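You operate a simulated robot arm through the tools that you are given. There is no shell and no other tool. Be economical: measure what you need, move in short steps, check, and stop when the job is done.

Carry out the task below with a simulated robot arm. There is one attempt and no reset: what you move stays moved.

JOB
Mark the grey hose at 30 mm, then push the blue-banded coupling on up to the line.
Fine: mark it in the depth block, push it on in the push stand, and put the hose back.

The check looks at the end state, three seconds after you hand in, the way a careful person would. Anything else that was tipped, shoved, dropped, spilled or broken makes it a failure.

ROBOT AND FRAMES
A 7-joint arm with a two-finger parallel gripper on a trunk, on a base that drives. Base frame: it is fixed to the floor where the robot stands at the start and does not move with it; the origin is under the middle of the robot, x ahead of it, y to its left, z up; the surface under the hand at the start is at about z = 940. Lengths are in mm, angles in rad, forces in N, time in s.
With the tool pointing down near the work surface it reaches from about 340 to 740 mm from the robot's upright axis, wherever it stands. Its first joint turns from -2.496 to 2.496 rad. Places, roughly: cradle of the push stand [300, 0, 1000]; depth knob [500, 0, 1000]; groove of the depth block [500, 100, 1000]; groove of the push stand [400, 100, 1000]; marker arm [500, 0, 1000]; push lever [300, -100, 1000]. Payload 3 kg.
The TCP is the grasp point between the finger pads, 30 mm short of the fingertips. In the tool frame z runs along the fingers and y along their closing line. Largest opening 94 mm; finger width 28, thickness 10; the body of the gripper, 50 by 96 mm, starts 55 mm behind the TCP.
Orientation is that of the tool frame in the base frame, as a unit quaternion [x, y, z, w]. With the fingers straight down and closing along the base's y, the tool's x points along the base's -x, its y along +y and its z along -z.

CONTROLS
- The arm moves only by the tool drive_tool. Its argument "motion" is a list of rows, each a list of 6 numbers: the shift along the tool's x, y, z in units of 400 mm (1.0 is 400 mm), then the turn, a rotation vector about the tool's x, y, z in units of 90 degrees (1.0 is 90 degrees). In form: [[tx, ty, tz, rx, ry, rz], ...]. A call has 1 to 10 rows; each row is the pose to reach, as a shift and turn from the pose commanded when the call began, along the tool's axes at that moment. "gripper" is the opening, from 0 (shut) to 1 (fully open), set as the call begins (left out, the last holds). A call with a number of a shift or a turn outside -1 to 1 is refused whole. A row lasts 0.2 s, in which the tool goes at most 50 mm and 0.15 rad; a call with a longer step from one row to the next is refused whole, and so is a gripper value outside its range. Where a pose cannot be reached the arm comes as near as it can. A force on the tool above 90 N (or 10 N above the force at the start of the call, whichever is more), or a blocked arm, ends the call early, and 0.2 s more pass. Each finger travels about 45 mm/s and halts on what it meets, pressing with about 36 N; the grip force reading is that of the motor and also rises with nothing between the fingers. The clock runs only during rows and for 0.2 s after the last one: add rows that repeat a pose to give the fingers time. It gives the time, the measured TCP pose, the force on the tool (base axes), the opening and the grip force at its end, in the units of the frame above (readings bear some noise), with the torque about the TCP (base axes, N m) and any sound that the robot's microphone picked up.
- Cameras (640 x 400 px; columns grow to the right, rows downward): "scene" is now at [46.8, 126, 1642.1]; the picture's right is [-0.21, -0.98, 0.00], its down [-0.76, 0.16, -0.63] and it looks along [0.62, -0.14, -0.78] (base axes); focal length 275 px, centre (320, 200). "wrist" rides on the gripper at [76, 14, -102] in the tool frame; the picture's right is [-0.18, 0.98, 0.00], its down [-0.75, -0.14, -0.64] and it looks along [-0.63, -0.12, 0.77] (tool axes); focal length 243 px, centre (320, 200). There is no depth. A picture from a camera that has moved, and an enlarged one, comes with that camera's place and axes in the base frame and with its lens.
- grab_frame(camera): a new picture of that camera. The clock stands still meanwhile.
- move_column(by): slides the trunk up (or, below 0, down) by that many mm; the arm and the scene camera ride with it, the base frame stays. It gives what a move gives, with no picture.
- roll_base(legs): drives the robot by 1 to 6 legs, each [ahead, left, turn to the left] in mm, mm and rad, along the robot's own axes; the way and the turn of a leg run together, so that a leg with both is an arc; at most 1500 mm and 3.142 rad a leg. The arm and the cameras ride along, it lands a little off, and it stops where it bumps. It gives what a move gives.
- aim_head(pan, tilt): turns the head with the scene camera to pan (to the left, within 2.496 rad either way) and tilt (down, from -0.506 to 1.204), counted from straight ahead of the robot. It gives what a move gives.
- inspect(camera, box): a new picture of the part [left, top, right, bottom] of that camera's present view, enlarged. The clock stands still meanwhile.
- sign_off(): hands the job in; it is judged then, once.

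Work in short steps. Places have to be worked out from the pictures, the camera data and where the tool is seen: move nearer, look again, correct. Check each grasp and each placing, and mend what went wrong. You have 120 turns and 82 pictures in all, those below and enlarged ones among them. Open the gripper and draw the arm clear of the work before you hand the job in, unless the task says otherwise; then end with one line.

The tools are called after "Request:" as a command line: name --pt "numbers of a row" for each row, then --argument value for the rest, lists and objects as JSON in quotes. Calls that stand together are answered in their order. drive_tool: Moves the arm, as the interface text tells. Its arguments: {"type":"object","properties":{"motion":{"type":"array"},"gripper":{"type":"number"}},"required":["motion"]} The other tools are called the same way: move_column (by) slides the trunk up or down; roll_base (legs) drives the base; aim_head (pan, tilt) turns the head that bears the scene camera; grab_frame (camera) takes a picture; inspect (camera, box) takes an enlarged picture of a part of a camera's view; sign_off () hands the job in.

At the start:

```text
time: 0.0
ee_pos: [519.3, 233.7, 1310.8]
tcp_rot: [-0.001, 1.0, -0.001, -0.001]
ft_force: [-0.4, 0.2, -1.0]
moment: [0.0, 0.02, 0.01]
grip_width: 94.3
finger_force: 0.0
trunk travel left (down, up): [-94.0, 296.0]
robot x, y, heading: [1.1, 1.4, 0.002]
head pan, tilt: [-0.213, 0.885]
```

scene: 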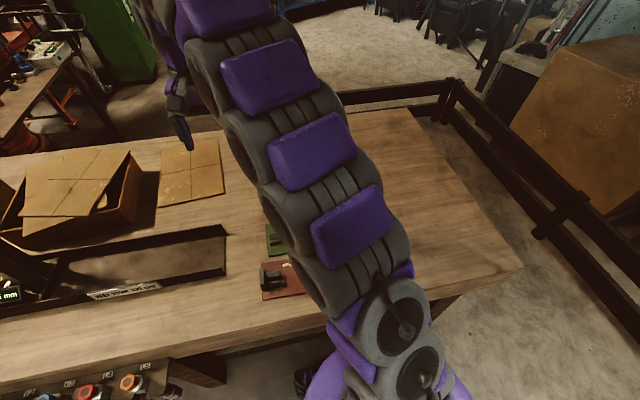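
wrist: 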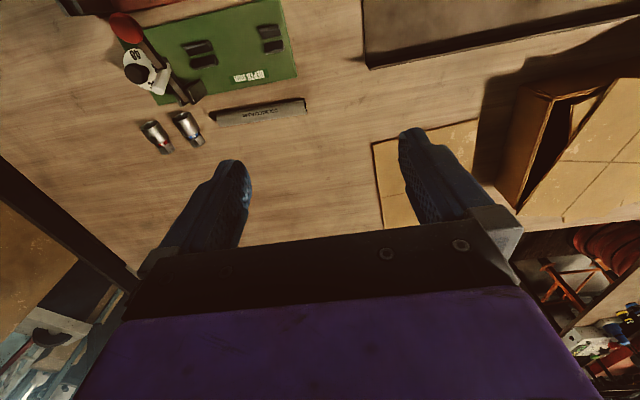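

The arm hides most of the bench from the scene camera. I'll enlarge what the two cameras can see now.

Request:
inspect --camera "wrist" --box '[60, 0, 380, 200]'

Request:
inspect --camera "scene" --box '[0, 200, 320, 400]'

```text
2.00 times, centred on (220, 100) of wrist
camera zoom: at [442.7, 248.5, 1413.2], right [0.18, 0.98, 0.0], down [0.75, -0.14, 0.64], along [0.63, -0.12, -0.77], focal length 485 px, centre (520, 400)
```

zoom: 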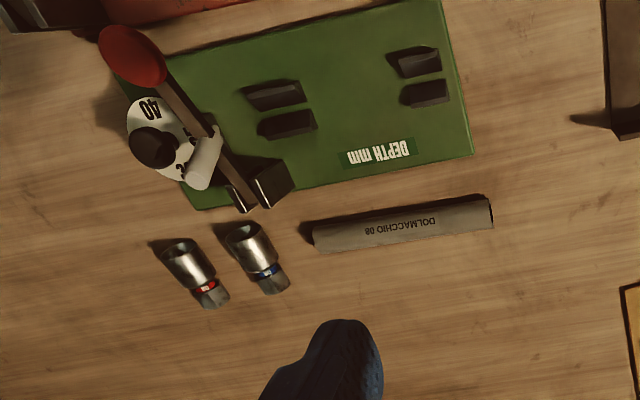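

```text
2.00 times, centred on (160, 300) of scene
camera zoom: at [46.8, 126.0, 1642.1], right [-0.21, -0.98, 0.0], down [-0.76, 0.16, -0.63], along [0.62, -0.14, -0.78], focal length 550 px, centre (640, 0)
```

zoom: 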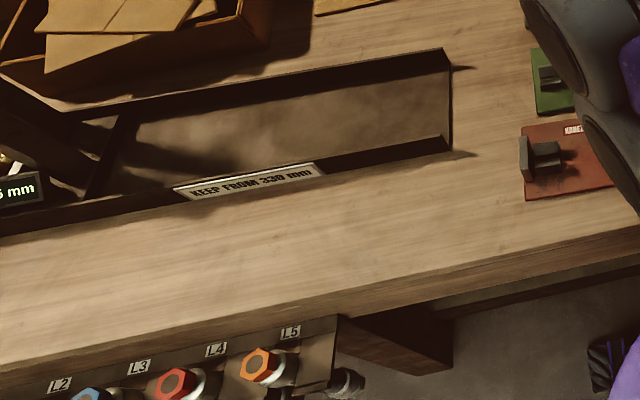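

The grey hose marked "DOLMACCHIO 08" and both couplings are in view, with the green depth block behind them and the red push stand behind that. I'll bring the hand back and to the right at the same height to look at them from closer above.

Request:
drive_tool --pt "0.06 -0.09 0 0 0 0" --pt "0.12 -0.18 0 0 0 0" --pt "0.18 -0.27 0 0 0 0" --pt "0.24 -0.36 0 0 0 0" --pt "0.3 -0.45 0 0 0 0" --pt "0.3 -0.45 0 0 0 0"

Request:
grab_frame --camera "wrist"

```text
time: 1.4
ee_pos: [397.0, 52.0, 1312.2]
tcp_rot: [0.0, 1.0, 0.0, 0.0]
ft_force: [0.2, 0.4, -0.5]
moment: [-0.02, 0.0, -0.04]
grip_width: 93.8
finger_force: 0.1
trunk travel left (down, up): [-94.0, 296.0]
robot x, y, heading: [0.6, 0.8, 0.001]
head pan, tilt: [-0.213, 0.885]
```

```text
77 pictures are left
camera wrist: at [321.5, 65.9, 1414.7], right [0.18, 0.98, 0.0], down [0.75, -0.14, 0.64], along [0.63, -0.12, -0.77], focal length 243 px, centre (320, 200)
```

wrist: 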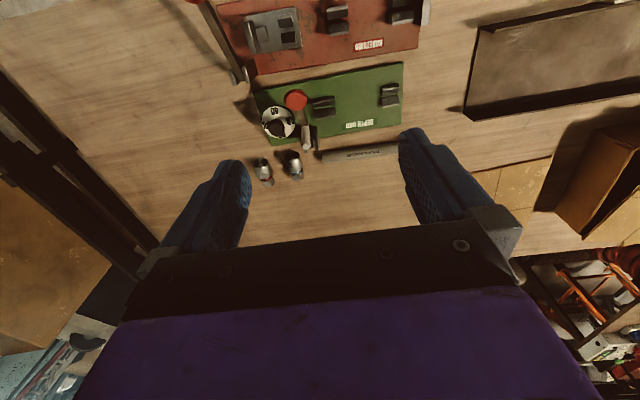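

Request:
inspect --camera "wrist" --box '[180, 0, 440, 190]'

```text
2.11 times, centred on (310, 95) of wrist
camera zoom: at [321.5, 65.9, 1414.7], right [0.18, 0.98, 0.0], down [0.75, -0.14, 0.64], along [0.63, -0.12, -0.77], focal length 511 px, centre (341, 421)
```

zoom: 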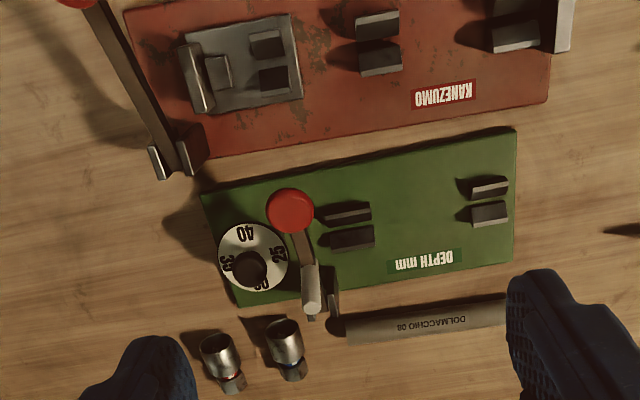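

The dial on the depth block now reads about 40 and carries 25, 30, 35 and 40. I'll lower the hand for a close view of the couplings, the dial and the marker.

Request:
drive_tool --pt "-0.029 -0.026 0.1 0 0 0" --pt "-0.058 -0.052 0.2 0 0 0" --pt "-0.087 -0.078 0.3 0 0 0" --pt "-0.116 -0.104 0.4 0 0 0" --pt "-0.145 -0.13 0.5 0 0 0" --pt "-0.145 -0.13 0.5 0 0 0"

Request:
grab_frame --camera "wrist"

Request:
inspect --camera "wrist" --box '[160, 0, 480, 200]'

```text
time: 2.8
ee_pos: [453.9, -0.9, 1110.7]
tcp_rot: [0.001, 1.0, 0.0, 0.0]
ft_force: [0.4, -0.2, -0.2]
moment: [-0.02, 0.02, 0.0]
grip_width: 93.8
finger_force: 0.1
trunk travel left (down, up): [-94.0, 296.0]
robot x, y, heading: [1.3, 0.5, 0.002]
head pan, tilt: [-0.213, 0.885]
```

```text
75 pictures are left
camera wrist: at [378.3, 13.2, 1213.9], right [0.18, 0.98, 0.0], down [0.75, -0.14, 0.64], along [0.63, -0.12, -0.77], focal length 243 px, centre (320, 200)
```

wrist: 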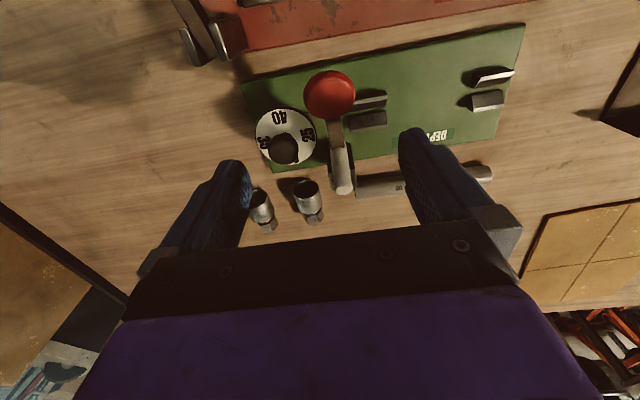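

```text
2.00 times, centred on (320, 100) of wrist
camera zoom: at [378.3, 13.2, 1213.9], right [0.18, 0.98, 0.0], down [0.75, -0.14, 0.64], along [0.63, -0.12, -0.77], focal length 485 px, centre (320, 400)
```

zoom: 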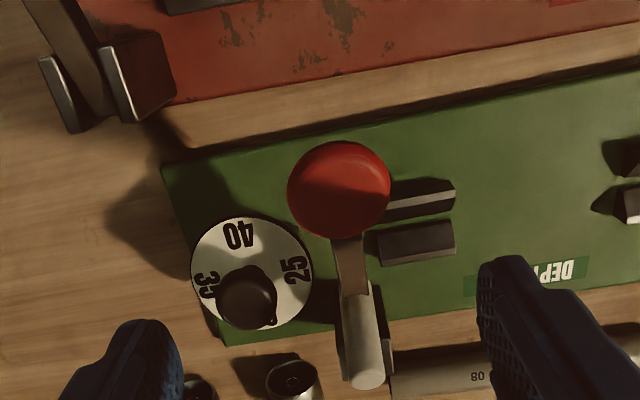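

The knob seems to have a small pointer nub over a fixed scale. I'll enlarge the dial and the couplings further.

Request:
inspect --camera "wrist" --box '[245, 95, 345, 180]'

Request:
inspect --camera "wrist" --box '[240, 160, 360, 240]'

```text
4.71 times, centred on (295, 138) of wrist
camera zoom: at [378.3, 13.2, 1213.9], right [0.18, 0.98, 0.0], down [0.75, -0.14, 0.64], along [0.63, -0.12, -0.77], focal length 1142 px, centre (438, 494)
```

zoom: 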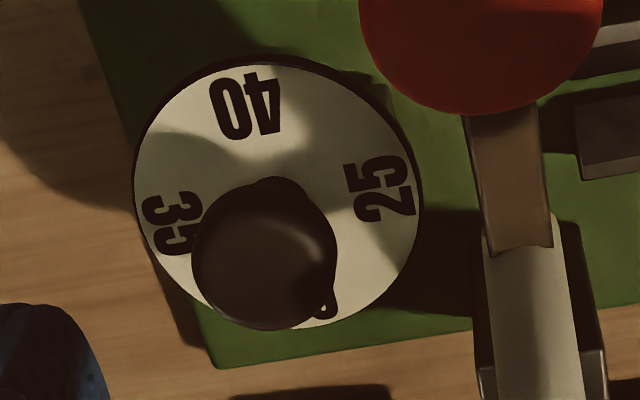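

```text
5.00 times, centred on (300, 200) of wrist
camera zoom: at [378.3, 13.2, 1213.9], right [0.18, 0.98, 0.0], down [0.75, -0.14, 0.64], along [0.63, -0.12, -0.77], focal length 1213 px, centre (420, 200)
```

zoom: 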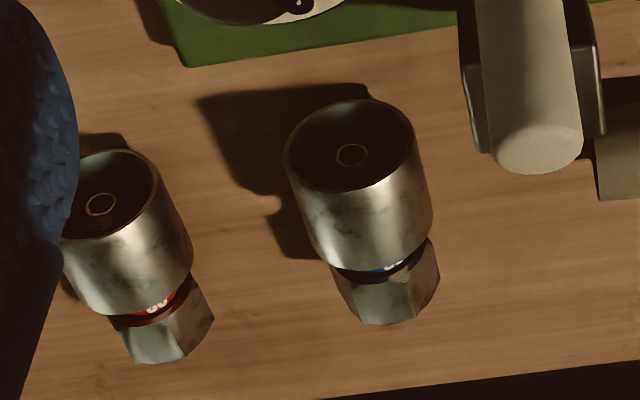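

The couplings seem to lie on their sides with their mouths towards the robot. The pointer nub sits somewhere between 25 and 30, with the 30 hidden behind the knob. I'll move the camera to nearly above the dial.

Request:
drive_tool --pt "-0.1 -0.05 0 0 0 0" --pt "-0.2 -0.11 0 0 0 0" --pt "-0.23 -0.13 0 0 0 0"

Request:
grab_frame --camera "wrist"

```text
time: 3.6
ee_pos: [547.5, -52.8, 1113.6]
tcp_rot: [0.0, 1.0, 0.001, 0.001]
ft_force: [-0.1, 0.7, -0.5]
moment: [-0.03, -0.01, 0.03]
grip_width: 94.0
finger_force: 0.0
trunk travel left (down, up): [-94.0, 296.0]
robot x, y, heading: [-2.3, -1.5, 0.002]
head pan, tilt: [-0.213, 0.885]
```

```text
71 pictures are left
camera wrist: at [471.5, -39.2, 1215.5], right [0.18, 0.98, 0.0], down [0.75, -0.14, 0.64], along [0.63, -0.12, -0.77], focal length 243 px, centre (320, 200)
```

wrist: 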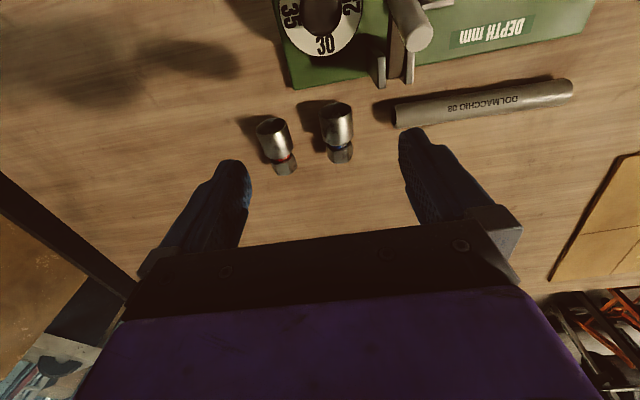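

The 30 is now visible at the far side of the dial. I'll enlarge the dial and the couplings.

Request:
inspect --camera "wrist" --box '[260, 0, 380, 75]'

Request:
inspect --camera "wrist" --box '[230, 50, 430, 180]'

```text
5.33 times, centred on (320, 38) of wrist
camera zoom: at [471.5, -39.2, 1215.5], right [0.18, 0.98, 0.0], down [0.75, -0.14, 0.64], along [0.63, -0.12, -0.77], focal length 1294 px, centre (320, 1067)
```

zoom: 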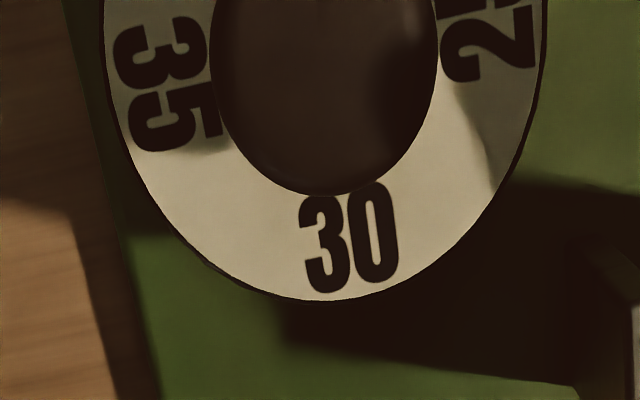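

```text
3.08 times, centred on (330, 115) of wrist
camera zoom: at [471.5, -39.2, 1215.5], right [0.18, 0.98, 0.0], down [0.75, -0.14, 0.64], along [0.63, -0.12, -0.77], focal length 746 px, centre (289, 462)
```

zoom: 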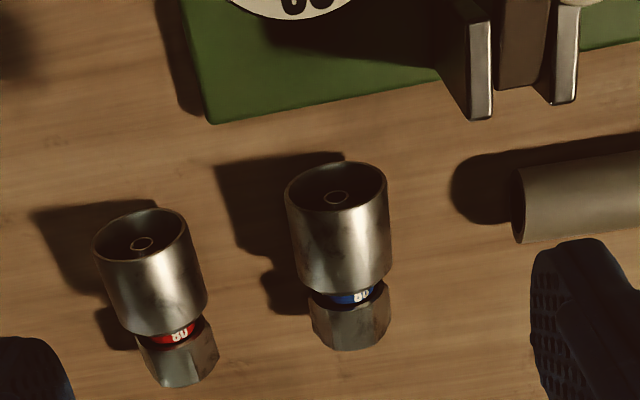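

The "nub" I saw was really the 0 of the 30, so the index is something else. I'll go back and a little lower, to the right of the marker ball (which triangulates to about [426, 10, 1056]), and look at the dial from the robot's side.

Request:
drive_tool --pt "0.08 -0.06 0 0 0 0" --pt "0.18 -0.12 0.02 0 0 0" --pt "0.2 -0.12 0.1 0 0 0"

Request:
grab_frame --camera "wrist"

Request:
inspect --camera "wrist" --box '[300, 40, 420, 130]'

```text
time: 4.4
ee_pos: [467.3, -102.3, 1069.7]
tcp_rot: [-0.002, 1.0, 0.0, -0.001]
ft_force: [0.2, -0.1, 0.0]
moment: [0.01, -0.01, 0.03]
grip_width: 94.0
finger_force: 0.0
trunk travel left (down, up): [-94.0, 296.0]
robot x, y, heading: [-0.9, 0.4, 0.002]
head pan, tilt: [-0.213, 0.885]
```

```text
68 pictures are left
camera wrist: at [391.2, -88.1, 1173.2], right [0.18, 0.98, 0.0], down [0.75, -0.14, 0.64], along [0.63, -0.12, -0.77], focal length 243 px, centre (320, 200)
```

wrist: 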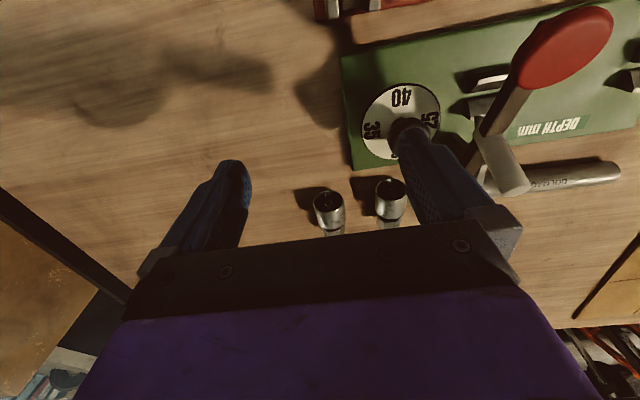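

```text
4.44 times, centred on (360, 85) of wrist
camera zoom: at [391.2, -88.1, 1173.2], right [0.18, 0.98, 0.0], down [0.75, -0.14, 0.64], along [0.63, -0.12, -0.77], focal length 1078 px, centre (142, 711)
```

zoom: 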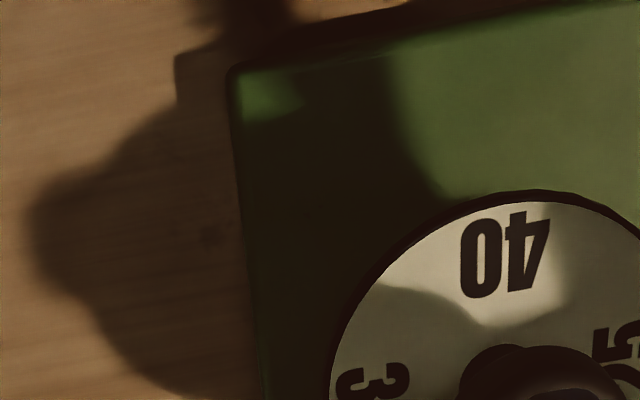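

Request:
inspect --camera "wrist" --box '[350, 70, 450, 170]'

```text
4.00 times, centred on (400, 120) of wrist
camera zoom: at [391.2, -88.1, 1173.2], right [0.18, 0.98, 0.0], down [0.75, -0.14, 0.64], along [0.63, -0.12, -0.77], focal length 970 px, centre (0, 520)
```

zoom: 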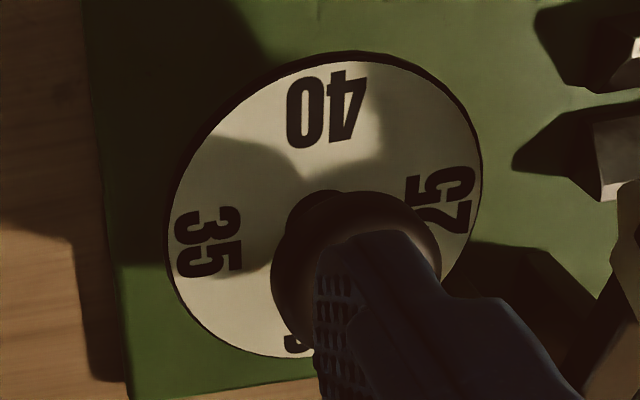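

There's no pointer on this side of the knob. I'll look at the knob cap and all of the dial's rim from more directly above.

Request:
drive_tool --pt "0 0 -0.12 0 0 0" --pt "-0.1 0.07 -0.12 0 0 0" --pt "-0.115 0.14 -0.12 0 0 0"

Request:
inspect --camera "wrist" --box '[250, 0, 410, 100]'

```text
time: 5.2
ee_pos: [511.8, -43.4, 1120.1]
tcp_rot: [0.0, 1.0, 0.0, -0.001]
ft_force: [0.7, 0.5, -0.2]
moment: [0.03, -0.02, -0.03]
grip_width: 94.0
finger_force: 0.0
trunk travel left (down, up): [-94.0, 296.0]
robot x, y, heading: [-1.4, 0.4, 0.001]
head pan, tilt: [-0.213, 0.885]
```

```text
4.00 times, centred on (330, 50) of wrist
camera zoom: at [435.2, -28.5, 1223.3], right [0.18, 0.98, 0.0], down [0.75, -0.14, 0.64], along [0.63, -0.12, -0.77], focal length 970 px, centre (280, 800)
```

zoom: 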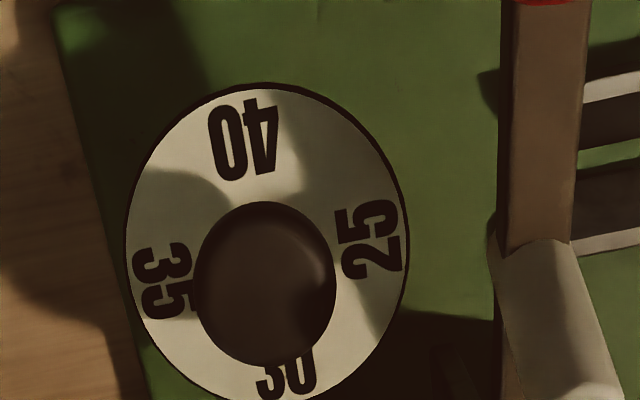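

The knob has no pointer at all, so the whole dial may turn with it and show its reading at a fixed index. I'll swing the arm off to the left and high, and aim the head at both fixtures.

Request:
drive_tool --pt "0 0 -0.12 0 0 0" --pt "0 0.05 -0.24 0 0 0" --pt "0 0.15 -0.3 0 0 0" --pt "0.02 0.27 -0.3 0 0 0" --pt "0.04 0.39 -0.3 0 0 0" --pt "0.06 0.51 -0.3 0 0 0" --pt "0.1 0.62 -0.3 0 0 0" --pt "0.14 0.73 -0.3 0 0 0" --pt "0.18 0.84 -0.3 0 0 0" --pt "0.22 0.95 -0.3 0 0 0"

Request:
aim_head --pan -0.25 --tilt 1.0

Request:
grab_frame --camera "scene"

```text
refused: row 2 steps farther than a row can; nothing moved
```

```text
time: 5.9
ee_pos: [512.1, -44.6, 1121.4]
tcp_rot: [0.0, 1.0, 0.001, 0.0]
ft_force: [-0.8, 0.0, 0.4]
moment: [0.01, -0.01, -0.02]
grip_width: 94.2
finger_force: 0.0
trunk travel left (down, up): [-94.0, 296.0]
robot x, y, heading: [-1.2, -0.5, 0.004]
head pan, tilt: [-0.25, 1.0]
```

```text
64 pictures are left
camera scene: at [39.5, 121.7, 1634.0], right [-0.25, -0.97, 0.0], down [-0.82, 0.21, -0.54], along [0.52, -0.13, -0.84], focal length 275 px, centre (320, 200)
```

scene: 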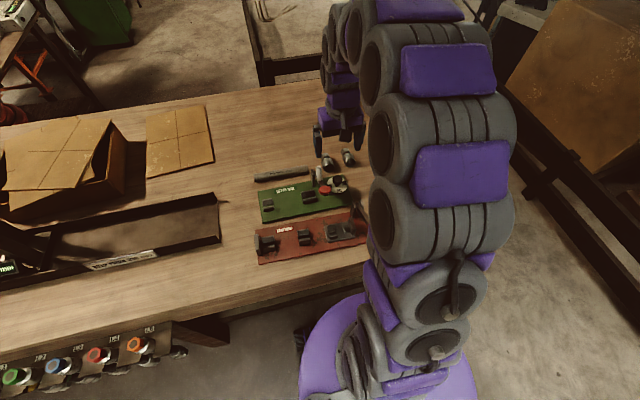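

With the arm where it is, the fixtures are already visible from the head. I'll enlarge them.

Request:
inspect --camera "scene" --box '[240, 140, 370, 270]'

Request:
inspect --camera "scene" --box '[295, 145, 365, 200]'

Request:
inspect --camera "scene" --box '[250, 195, 370, 270]'

```text
3.08 times, centred on (305, 205) of scene
camera zoom: at [39.5, 121.7, 1634.0], right [-0.25, -0.97, 0.0], down [-0.82, 0.21, -0.54], along [0.52, -0.13, -0.84], focal length 846 px, centre (366, 185)
```

zoom: 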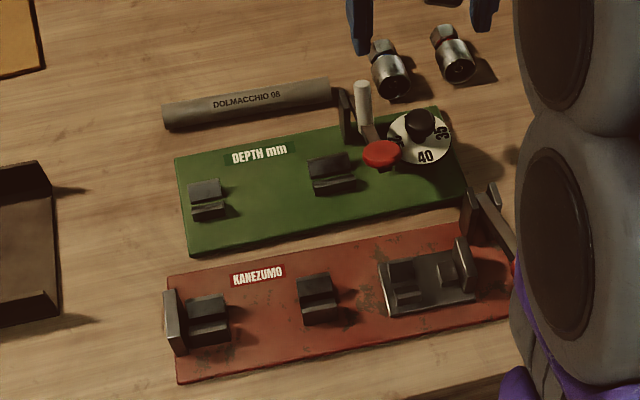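

```text
7.27 times, centred on (330, 172) of scene
camera zoom: at [39.5, 121.7, 1634.0], right [-0.25, -0.97, 0.0], down [-0.82, 0.21, -0.54], along [0.52, -0.13, -0.84], focal length 2001 px, centre (247, 400)
```

zoom: 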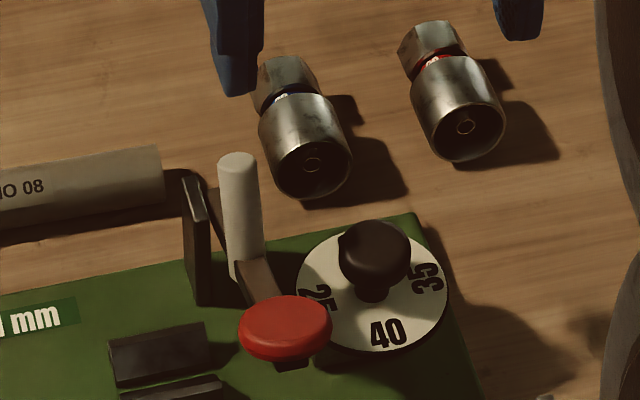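

```text
5.33 times, centred on (310, 232) of scene
camera zoom: at [39.5, 121.7, 1634.0], right [-0.25, -0.97, 0.0], down [-0.82, 0.21, -0.54], along [0.52, -0.13, -0.84], focal length 1467 px, centre (373, 27)
```

zoom: 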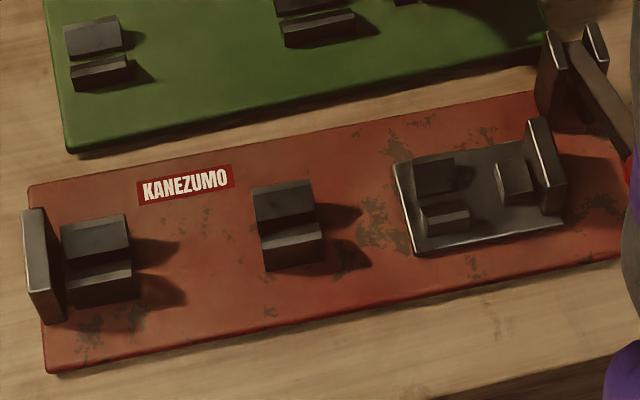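

These views show the layout: the marker arm hinges on posts at the far edge of the block, the couplings lie mouth towards the robot, and the stand has a sliding cradle and a lever. I'll take a low pitched look from the robot's side under the dial, to find the stop and the index.

Request:
drive_tool --pt "0.1 -0.01 0 0 0 0" --pt "0.2 -0.02 0 0 0 0" --pt "0.3 -0.03 0 0 -0.09 0" --pt "0.355 -0.04 0 0 -0.18 0" --pt "0.355 -0.04 0.05 0 -0.27 0" --pt "0.355 -0.04 0.08 0 -0.28 0"

Request:
grab_frame --camera "wrist"

```text
time: 7.3
ee_pos: [394.2, -65.4, 1102.8]
tcp_rot: [0.001, 0.976, 0.0, 0.217]
ft_force: [0.1, 0.6, -0.1]
moment: [0.0, 0.0, 0.01]
grip_width: 94.2
finger_force: 0.0
out of reach, approached as far as the arm can: row 5, 6
trunk travel left (down, up): [-94.0, 296.0]
robot x, y, heading: [2.5, -2.8, 0.0]
head pan, tilt: [-0.25, 1.0]
```

```text
60 pictures are left
camera wrist: at [281.4, -51.9, 1164.1], right [0.17, 0.98, 0.08], down [0.41, -0.14, 0.9], along [0.9, -0.12, -0.43], focal length 243 px, centre (320, 200)
```

wrist: 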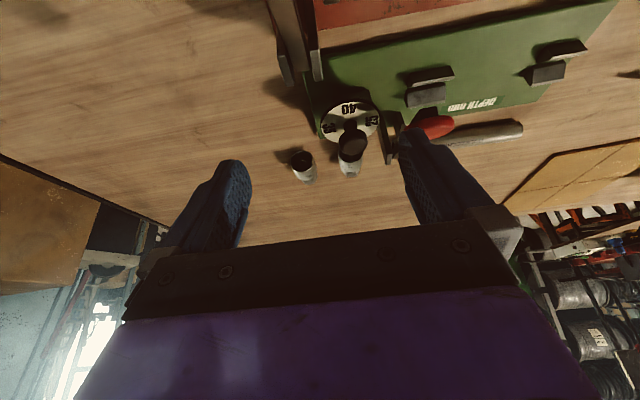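

Request:
inspect --camera "wrist" --box '[290, 50, 450, 150]'

```text
4.00 times, centred on (370, 100) of wrist
camera zoom: at [281.4, -51.9, 1164.1], right [0.17, 0.98, 0.08], down [0.41, -0.14, 0.9], along [0.9, -0.12, -0.43], focal length 970 px, centre (120, 600)
```

zoom: 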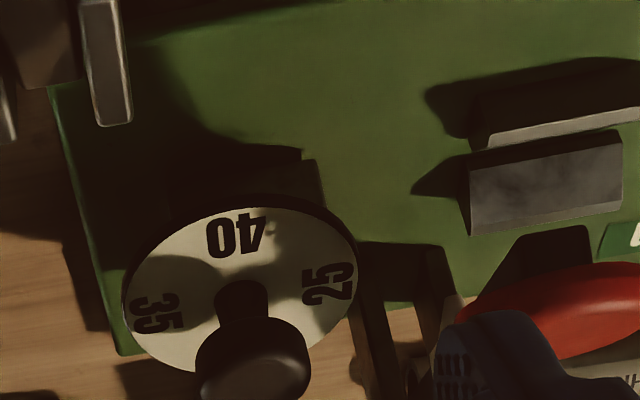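

Request:
inspect --camera "wrist" --box '[325, 75, 405, 125]'

```text
8.00 times, centred on (365, 100) of wrist
camera zoom: at [281.4, -51.9, 1164.1], right [0.17, 0.98, 0.08], down [0.41, -0.14, 0.9], along [0.9, -0.12, -0.43], focal length 1941 px, centre (-40, 1000)
```

zoom: 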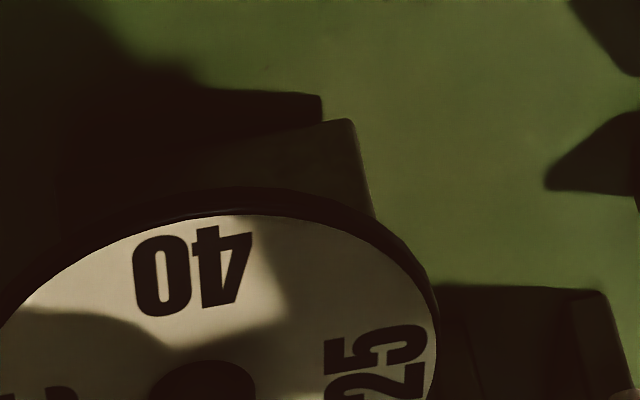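

There's a box under the dial, partly in shade. I'll straighten the hand and raise it. Then I'll yaw it to look along the groove, which is also the orientation I need to grip the hose.

Request:
drive_tool --pt "0 0 -0.05 0 0.09 0" --pt "0 0 -0.1 0 0.18 0" --pt "0 0 -0.1 0 0.2785 0" --pt "0 0 -0.1 0 0.2785 0"

```text
refused: row 3 steps farther than a row can; nothing moved
```

One row turned slightly too far, so I'll split the turn more finely.

Request:
drive_tool --pt "0 0 -0.05 0 0.09 0" --pt "0 0 -0.1 0 0.18 0" --pt "0 0 -0.12 0 0.25 0" --pt "0 0 -0.12 0 0.28 0"

```text
time: 8.3
ee_pos: [374.3, -66.0, 1147.0]
tcp_rot: [0.0, 1.0, 0.0, 0.0]
ft_force: [0.2, -0.3, 0.7]
moment: [0.02, -0.04, 0.01]
grip_width: 94.1
finger_force: 0.0
trunk travel left (down, up): [-94.0, 296.0]
robot x, y, heading: [-1.1, -0.5, -0.004]
head pan, tilt: [-0.25, 1.0]
```

The hand is vertical again. Now I'll yaw it −90° about base z while moving over the left end of the depth block.

Request:
drive_tool --pt "-0.024 0.044 0 0 0 0.095" --pt "-0.048 0.088 0 0 0 0.19" --pt "-0.072 0.132 0 0 0 0.285" --pt "-0.096 0.176 0 0 0 0.38" --pt "-0.12 0.22 0 0 0 0.475" --pt "-0.144 0.264 0 0 0 0.57" --pt "-0.168 0.308 0 0 0 0.665" --pt "-0.192 0.352 0 0 0 0.76" --pt "-0.216 0.396 0 0 0 0.855" --pt "-0.24 0.44 0.025 0 0 0.95"

Request:
drive_tool --pt "0 0 0 0 0 0.05" --pt "0 0 0 0 0 0.05"

Request:
grab_frame --camera "wrist"

```text
time: 10.5
ee_pos: [470.7, 110.2, 1137.7]
tcp_rot: [0.681, 0.733, 0.0, 0.0]
ft_force: [-0.4, -0.8, -0.8]
moment: [0.01, 0.02, 0.02]
grip_width: 94.0
finger_force: 0.0
trunk travel left (down, up): [-94.0, 296.0]
robot x, y, heading: [-1.2, -0.2, -0.002]
head pan, tilt: [-0.25, 1.0]
```

```text
time: 11.1
ee_pos: [469.5, 109.2, 1137.1]
tcp_rot: [0.707, 0.707, 0.0, 0.0]
ft_force: [0.9, 0.0, -0.4]
moment: [-0.02, 0.02, 0.01]
grip_width: 93.9
finger_force: 0.1
trunk travel left (down, up): [-94.0, 296.0]
robot x, y, heading: [3.8, 1.5, -0.0]
head pan, tilt: [-0.25, 1.0]
```

```text
57 pictures are left
camera wrist: at [483.7, 186.7, 1240.2], right [0.98, -0.18, 0.0], down [-0.14, -0.75, 0.64], along [-0.12, -0.63, -0.77], focal length 243 px, centre (320, 200)
```

wrist: 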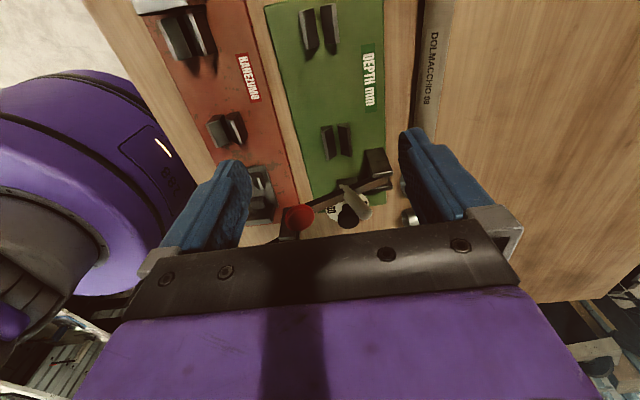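

Request:
inspect --camera "wrist" --box '[270, 110, 420, 240]'

```text
3.08 times, centred on (345, 175) of wrist
camera zoom: at [483.7, 186.7, 1240.2], right [0.98, -0.18, 0.0], down [-0.14, -0.75, 0.64], along [-0.12, -0.63, -0.77], focal length 746 px, centre (243, 277)
```

zoom: 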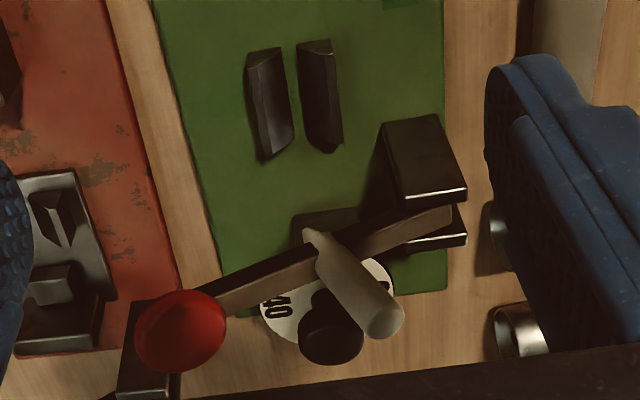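

I can see that the marker's nib points down under its arm, and a stop block stands under the dial at roughly y = −15. I'll go above the knob with the fingers partly open and check alignment before gripping it.

Request:
drive_tool --pt "-0.1 0.005 0 0 0 0" --pt "-0.2 0.01 0 0 0 0" --pt "-0.3 0.015 0 0 0 0" --pt "-0.3725 0.021 0 0 0 0" --pt "-0.3725 0.021 0.1 0 0 0" --pt "-0.3725 0.021 0.1 0 0 0" --gripper 0.5

Request:
inspect --camera "wrist" --box '[220, 50, 420, 200]'

```text
time: 12.5
ee_pos: [478.7, -39.2, 1098.1]
tcp_rot: [0.707, 0.707, 0.0, 0.0]
ft_force: [0.7, 1.1, 0.0]
moment: [0.0, -0.02, -0.01]
grip_width: 47.0
finger_force: 0.1
trunk travel left (down, up): [-94.0, 296.0]
robot x, y, heading: [-0.1, -2.6, -0.002]
head pan, tilt: [-0.25, 1.0]
```

```text
2.67 times, centred on (320, 125) of wrist
camera zoom: at [492.6, 37.0, 1200.5], right [0.98, -0.18, 0.0], down [-0.14, -0.75, 0.64], along [-0.12, -0.63, -0.77], focal length 647 px, centre (320, 400)
```

zoom: 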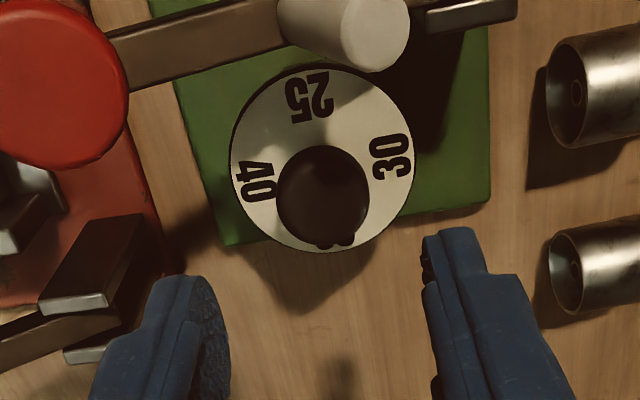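

The knob lies exactly under the TCP at [478.7, −39.2]. I'll lower until the fingertips sit just above the dial and close on the cap.

Request:
drive_tool --pt "0 0 0.1 0 0 0" --pt "0 0 0.175 0 0 0" --pt "0 0 0.175 0 0 0"

Request:
drive_tool --pt "0 0 0 0 0 0" --pt "0 0 0 0 0 0" --pt "0 0 0 0 0 0" --gripper 0.1

```text
time: 13.3
ee_pos: [478.6, -39.9, 1028.1]
tcp_rot: [0.706, 0.708, 0.0, 0.0]
ft_force: [1.2, -0.3, -0.5]
moment: [0.03, 0.03, -0.02]
grip_width: 47.1
finger_force: 0.0
trunk travel left (down, up): [-94.0, 296.0]
robot x, y, heading: [-2.1, 1.5, 0.008]
head pan, tilt: [-0.25, 1.0]
```

```text
time: 14.1
ee_pos: [478.7, -40.4, 1028.1]
tcp_rot: [0.707, 0.707, 0.0, 0.001]
ft_force: [8.8, -0.6, 1.2]
moment: [0.04, -0.22, -0.01]
grip_width: 27.3
finger_force: 35.7
trunk travel left (down, up): [-94.0, 296.0]
robot x, y, heading: [-0.9, -0.5, 0.003]
head pan, tilt: [-0.25, 1.0]
```

The fingers hold the cap at 27.3 mm. I'll turn it a little counter-clockwise (seen from above) and see what moves.

Request:
drive_tool --pt "0 0.002 0 0 0 -0.06" --pt "0 0.002 0 0 0 -0.12" --pt "0 0.002 0 0 0 -0.18" --pt "0 0.002 0 0 0 -0.25" --pt "0 0.002 0 0 0 -0.25"

Request:
inspect --camera "wrist" --box '[220, 50, 420, 220]'

```text
time: 15.3
ee_pos: [479.3, -39.9, 1027.7]
tcp_rot: [0.555, 0.832, 0.0, 0.0]
ft_force: [2.5, -2.3, 17.8]
moment: [-0.09, -0.16, 0.02]
grip_width: 27.4
finger_force: 36.1
trunk travel left (down, up): [-94.0, 296.0]
robot x, y, heading: [0.8, -2.7, 0.002]
head pan, tilt: [-0.25, 1.0]
```

```text
2.35 times, centred on (320, 135) of wrist
camera zoom: at [462.7, 36.1, 1130.9], right [0.98, 0.21, 0.0], down [0.16, -0.75, 0.64], along [0.14, -0.63, -0.77], focal length 571 px, centre (320, 353)
```

zoom: 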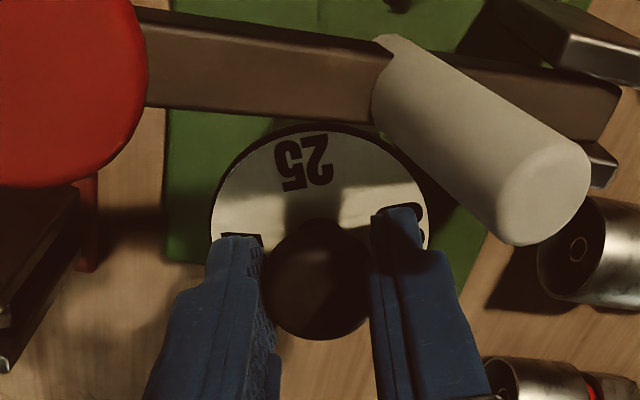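

The dial turns with the fingers and resists very little. I'll carry on to 90° in all.

Request:
drive_tool --pt "0 0 0 0 0 -0.09" --pt "0 0 0 0 0 -0.18" --pt "0 0 0 0 0 -0.27" --pt "0 0 0 0 0 -0.36" --pt "0 0 0 0 0 -0.45" --pt "0 0 0 0 0 -0.54" --pt "0 0 0 0 0 -0.63" --pt "0 0 0 0 0 -0.7" --pt "0 0 0 0 0 -0.75" --pt "0 0 0 0 0 -0.75"

```text
time: 17.5
ee_pos: [478.5, -39.9, 1027.8]
tcp_rot: [-0.001, 1.0, 0.001, 0.0]
ft_force: [4.9, -2.3, 22.7]
moment: [-0.04, -0.4, 0.03]
grip_width: 27.4
finger_force: 35.9
trunk travel left (down, up): [-94.0, 296.0]
robot x, y, heading: [0.1, 0.0, 0.002]
head pan, tilt: [-0.25, 1.0]
```

I'm at 90° now. I'll open part way, rise, and compare the dial and the stop with before.

Request:
drive_tool --pt "0 0 0 0 0 0" --pt "0 0 0 0 0 0" --pt "0 0 -0.08 0 0 0" --pt "0 0 -0.18 0 0 0" --pt "0 0 -0.28 0 0 0" --gripper 0.45

Request:
inspect --camera "wrist" --box '[220, 0, 440, 160]'

Request:
inspect --camera "scene" --box '[295, 145, 365, 200]'

```text
time: 18.7
ee_pos: [478.0, -38.3, 1139.7]
tcp_rot: [0.001, 1.0, 0.0, 0.0]
ft_force: [0.8, -0.2, 0.1]
moment: [0.03, -0.02, -0.03]
grip_width: 42.2
finger_force: 0.0
trunk travel left (down, up): [-94.0, 296.0]
robot x, y, heading: [-0.1, -1.2, 0.0]
head pan, tilt: [-0.25, 1.0]
```

```text
2.50 times, centred on (330, 80) of wrist
camera zoom: at [402.4, -24.2, 1243.2], right [0.18, 0.98, 0.0], down [0.75, -0.14, 0.64], along [0.63, -0.12, -0.77], focal length 606 px, centre (295, 500)
```

zoom: 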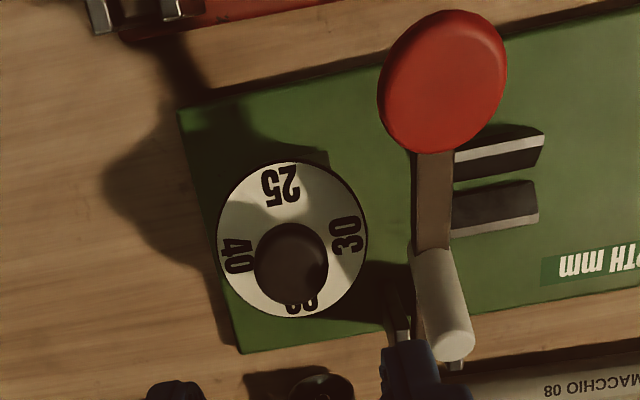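

```text
7.27 times, centred on (330, 172) of scene
camera zoom: at [38.5, 122.3, 1634.0], right [-0.25, -0.97, 0.0], down [-0.82, 0.21, -0.54], along [0.52, -0.13, -0.84], focal length 2001 px, centre (247, 400)
```

zoom: 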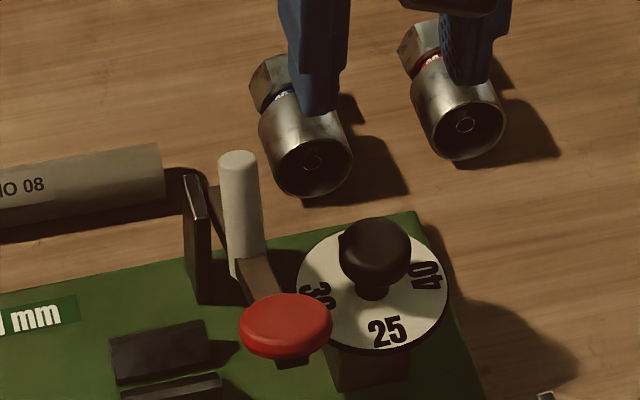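

The block under the dial turned with it: it's a cam whose face sits at 25 mm for "25" and 20 mm from the axis for "30". The number facing the hose groove is the one that counts, and that's now 30. Next I'll yaw back to −90° over the hose.

Request:
drive_tool --pt "-0.028 0.0375 0 0 0 0.09" --pt "-0.056 0.075 0 0 0 0.18" --pt "-0.084 0.1125 0 0 0 0.27" --pt "-0.112 0.15 0 0 0 0.36" --pt "-0.14 0.1875 0 0 0 0.45" --pt "-0.168 0.225 0 0 0 0.54" --pt "-0.196 0.2625 0 0 0 0.63" --pt "-0.224 0.3 0 0 0 0.72" --pt "-0.252 0.3375 0 0 0 0.81" --pt "-0.28 0.375 0 0 0 0.9" --gripper 0.6

Request:
drive_tool --pt "0 0 0 0 0 0.09" --pt "0 0 0 0 0 0.1" --pt "0 0 0 0 0 0.1"

Request:
grab_frame --camera "wrist"

```text
time: 20.9
ee_pos: [591.2, 111.7, 1138.3]
tcp_rot: [0.65, 0.76, 0.0, 0.0]
ft_force: [-0.3, -1.6, -0.2]
moment: [0.0, -0.02, -0.03]
grip_width: 56.5
finger_force: 0.0
trunk travel left (down, up): [-94.0, 296.0]
robot x, y, heading: [0.0, 0.5, -0.004]
head pan, tilt: [-0.25, 1.0]
```

```text
time: 21.7
ee_pos: [590.4, 112.2, 1139.1]
tcp_rot: [0.707, 0.707, 0.001, 0.001]
ft_force: [0.6, 0.6, -0.2]
moment: [0.02, 0.03, 0.0]
grip_width: 56.5
finger_force: 0.0
trunk travel left (down, up): [-94.0, 296.0]
robot x, y, heading: [1.5, -0.3, -0.004]
head pan, tilt: [-0.25, 1.0]
```

```text
51 pictures are left
camera wrist: at [605.3, 188.1, 1242.1], right [0.98, -0.18, 0.0], down [-0.14, -0.75, 0.64], along [-0.12, -0.63, -0.77], focal length 243 px, centre (320, 200)
```

wrist: 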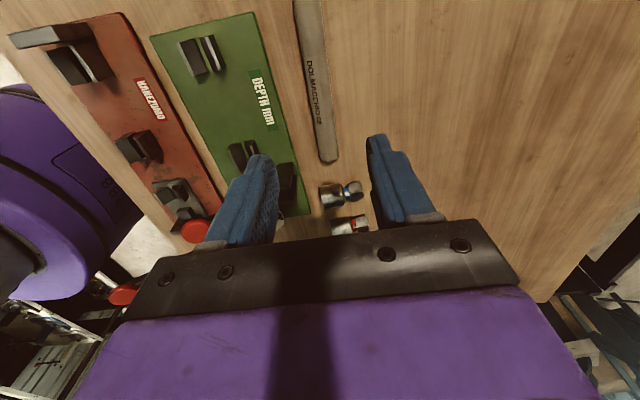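

Request:
inspect --camera "wrist" --box '[240, 0, 440, 170]'

```text
2.35 times, centred on (340, 85) of wrist
camera zoom: at [605.3, 188.1, 1242.1], right [0.98, -0.18, 0.0], down [-0.14, -0.75, 0.64], along [-0.12, -0.63, -0.77], focal length 571 px, centre (273, 471)
```

zoom: 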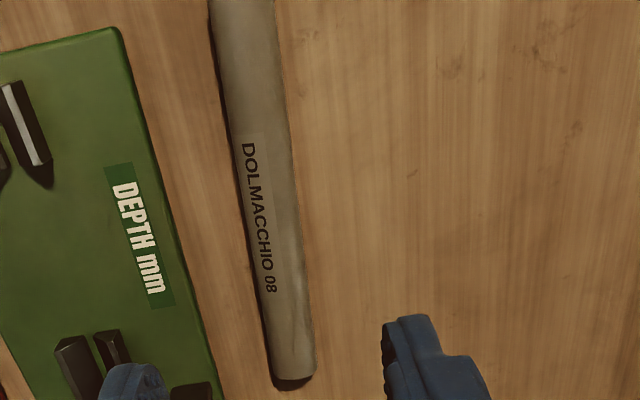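

The hose axis runs from about [585, 18] to beyond [592, 182], tilted roughly 2.6° from y, with a diameter near 24 mm. I'll align to it and go down at y ≈ 135.

Request:
drive_tool --pt "0.02 0 0.08 0 0 0.01" --pt "0.04 0 0.18 0 0 0.028" --pt "0.057 -0.002 0.28 0 0 0.028" --pt "0.057 -0.002 0.36 0 0 0.028" --pt "0.057 -0.002 0.41 0 0 0.028" --pt "0.057 -0.002 0.41 0 0 0.028"

Request:
grab_frame --camera "wrist"

```text
time: 23.1
ee_pos: [590.0, 133.5, 975.9]
tcp_rot: [0.723, 0.691, 0.001, 0.001]
ft_force: [0.3, 0.3, 0.2]
moment: [0.0, 0.0, -0.01]
grip_width: 56.2
finger_force: 0.1
trunk travel left (down, up): [-94.0, 296.0]
robot x, y, heading: [-0.5, 2.1, -0.002]
head pan, tilt: [-0.25, 1.0]
```

```text
49 pictures are left
camera wrist: at [608.4, 210.4, 1077.9], right [0.97, -0.23, 0.0], down [-0.17, -0.75, 0.64], along [-0.14, -0.63, -0.77], focal length 243 px, centre (320, 200)
```

wrist: 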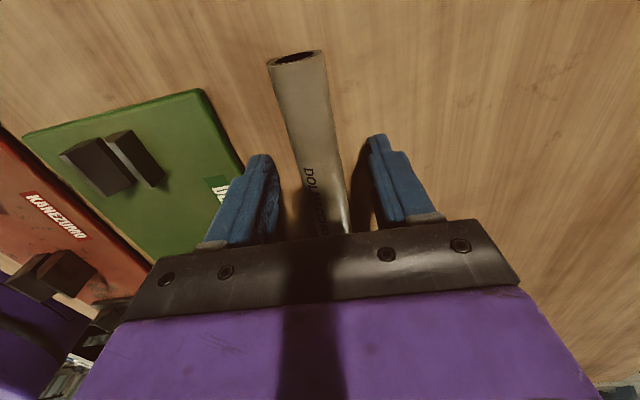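

The hose sits centred between the fingers. I'll close on it and lift slightly.

Request:
drive_tool --pt "0 0 0 0 0 0" --pt "0 0 0 0 0 0" --pt "0 0 0 0 0 0" --pt "0 0 0 0 0 0" --gripper 0

Request:
drive_tool --pt "0 0 -0.1 0 0 0" --pt "0 0 -0.2 0 0 0" --pt "0 0 -0.25 0 0 0" --pt "0 0 -0.25 0 0 0"

Request:
grab_frame --camera "wrist"

Request:
inspect --camera "scene" --box '[240, 120, 370, 220]'

```text
time: 24.1
ee_pos: [590.6, 135.4, 974.0]
tcp_rot: [0.723, 0.691, 0.0, 0.0]
ft_force: [1.4, 1.3, 0.2]
moment: [0.0, 0.01, 0.07]
grip_width: 23.5
finger_force: 36.2
trunk travel left (down, up): [-94.0, 296.0]
robot x, y, heading: [1.0, -0.9, 0.003]
head pan, tilt: [-0.25, 1.0]
```

```text
time: 25.1
ee_pos: [590.2, 133.3, 1075.0]
tcp_rot: [0.722, 0.692, 0.0, 0.001]
ft_force: [-0.1, 0.0, 0.3]
moment: [-0.03, -0.05, -0.03]
grip_width: 0.1
finger_force: 33.6
trunk travel left (down, up): [-94.0, 296.0]
robot x, y, heading: [2.3, 0.7, 0.0]
head pan, tilt: [-0.25, 1.0]
```

```text
48 pictures are left
camera wrist: at [607.4, 209.7, 1177.8], right [0.97, -0.23, 0.0], down [-0.17, -0.75, 0.64], along [-0.15, -0.63, -0.77], focal length 243 px, centre (320, 200)
```

wrist: 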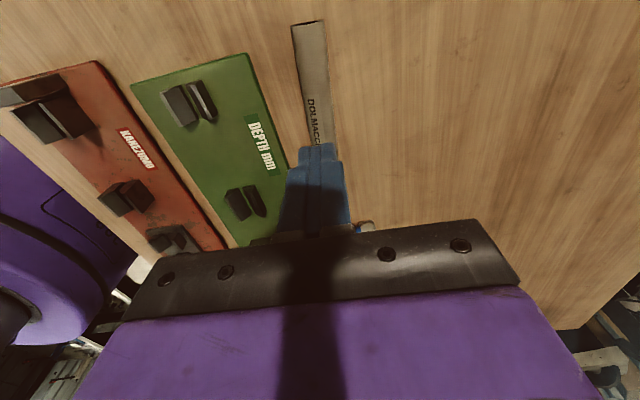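

```text
4.00 times, centred on (305, 170) of scene
camera zoom: at [40.2, 123.9, 1633.8], right [-0.25, -0.97, 0.0], down [-0.82, 0.21, -0.54], along [0.52, -0.13, -0.84], focal length 1100 px, centre (380, 320)
```

zoom: 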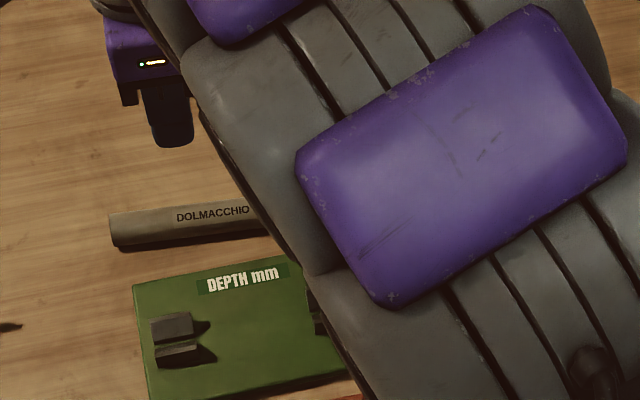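

The hose slipped out during the quick lift (width now 0) but stays where it lay. I'll open again, go down a few millimetres lower to near the bench, and regrip.

Request:
drive_tool --pt "0 0 0 0 0 0" --pt "0 0 0 0 0 0" --pt "0 0 0 0 0 0" --pt "0 0 0.1 0 0 0" --pt "0 0 0.2 0 0 0" --pt "0 0 0.25 0 0 0" --pt "0 0 0.258 0 0 0" --pt "0 0 0.258 0 0 0" --gripper 0.6

Request:
grab_frame --camera "wrist"

```text
time: 26.9
ee_pos: [589.8, 134.4, 970.5]
tcp_rot: [0.722, 0.691, 0.001, 0.0]
ft_force: [-0.2, -0.1, -0.1]
moment: [-0.01, 0.02, 0.01]
grip_width: 56.4
finger_force: 0.1
trunk travel left (down, up): [-94.0, 296.0]
robot x, y, heading: [-0.6, -1.1, -0.002]
head pan, tilt: [-0.25, 1.0]
```

```text
46 pictures are left
camera wrist: at [607.7, 209.7, 1073.5], right [0.97, -0.23, 0.0], down [-0.17, -0.75, 0.64], along [-0.15, -0.63, -0.77], focal length 243 px, centre (320, 200)
```

wrist: 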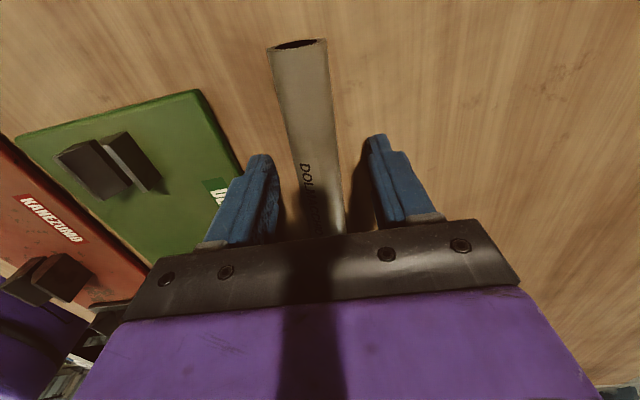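

I'm still clear of the bench. I'll go 3 mm lower, close, and lift slowly.

Request:
drive_tool --pt "0 0 0.0045 0 0 0" --pt "0 0 0.0075 0 0 0" --pt "0 0 0.0075 0 0 0"

Request:
drive_tool --pt "0 0 0 0 0 0" --pt "0 0 0 0 0 0" --pt "0 0 0 0 0 0" --pt "0 0 0 0 0 0" --pt "0 0 0 0 0 0" --pt "0 0 -0.005 0 0 0" --pt "0 0 -0.01 0 0 0" --pt "0 0 -0.02 0 0 0" --pt "0 0 -0.03 0 0 0" --pt "0 0 -0.04 0 0 0" --gripper 0

```text
time: 27.7
ee_pos: [589.8, 133.4, 969.1]
tcp_rot: [0.723, 0.691, 0.002, 0.0]
ft_force: [-0.1, -1.2, 17.9]
moment: [-0.13, 0.57, 0.04]
grip_width: 56.1
finger_force: 0.0
trunk travel left (down, up): [-94.0, 296.0]
robot x, y, heading: [-2.7, 2.5, 0.002]
head pan, tilt: [-0.25, 1.0]
```

```text
time: 29.9
ee_pos: [591.0, 134.8, 985.4]
tcp_rot: [0.722, 0.691, 0.0, 0.0]
ft_force: [-0.6, 0.5, 0.1]
moment: [0.01, 0.0, 0.0]
grip_width: 23.2
finger_force: 36.1
trunk travel left (down, up): [-94.0, 296.0]
robot x, y, heading: [-1.6, 0.8, 0.002]
head pan, tilt: [-0.25, 1.0]
```

The width holds at 23.2 mm after lifting 16 mm. I'll carry on lifting gently and look.

Request:
drive_tool --pt "0 0 -0.025 0 0 0" --pt "0 0 -0.05 0 0 0" --pt "0 0 -0.075 0 0 0" --pt "0 0 -0.1 0 0 0" --pt "0 0 -0.125 0 0 0" --pt "0 0 -0.15 0 0 0" --pt "0 0 -0.15 0 0 0"

Request:
grab_frame --camera "wrist"

```text
time: 31.5
ee_pos: [590.9, 134.4, 1045.3]
tcp_rot: [0.722, 0.692, 0.0, 0.0]
ft_force: [-0.1, 0.3, -0.7]
moment: [-0.01, -0.01, -0.03]
grip_width: 23.2
finger_force: 35.8
trunk travel left (down, up): [-94.0, 296.0]
robot x, y, heading: [-2.1, 4.3, 0.002]
head pan, tilt: [-0.25, 1.0]
```

```text
45 pictures are left
camera wrist: at [608.1, 209.8, 1148.1], right [0.97, -0.23, 0.0], down [-0.17, -0.75, 0.64], along [-0.15, -0.63, -0.77], focal length 243 px, centre (320, 200)
```

wrist: 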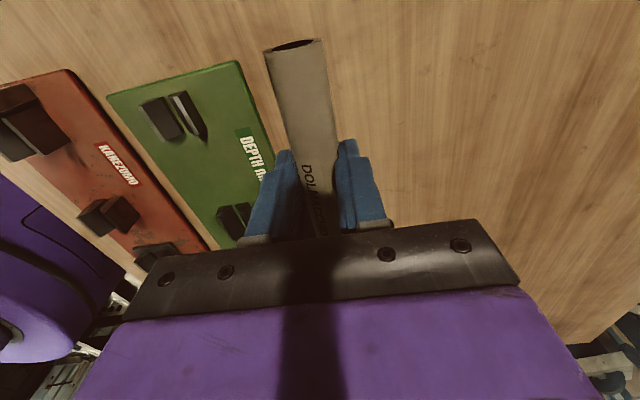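

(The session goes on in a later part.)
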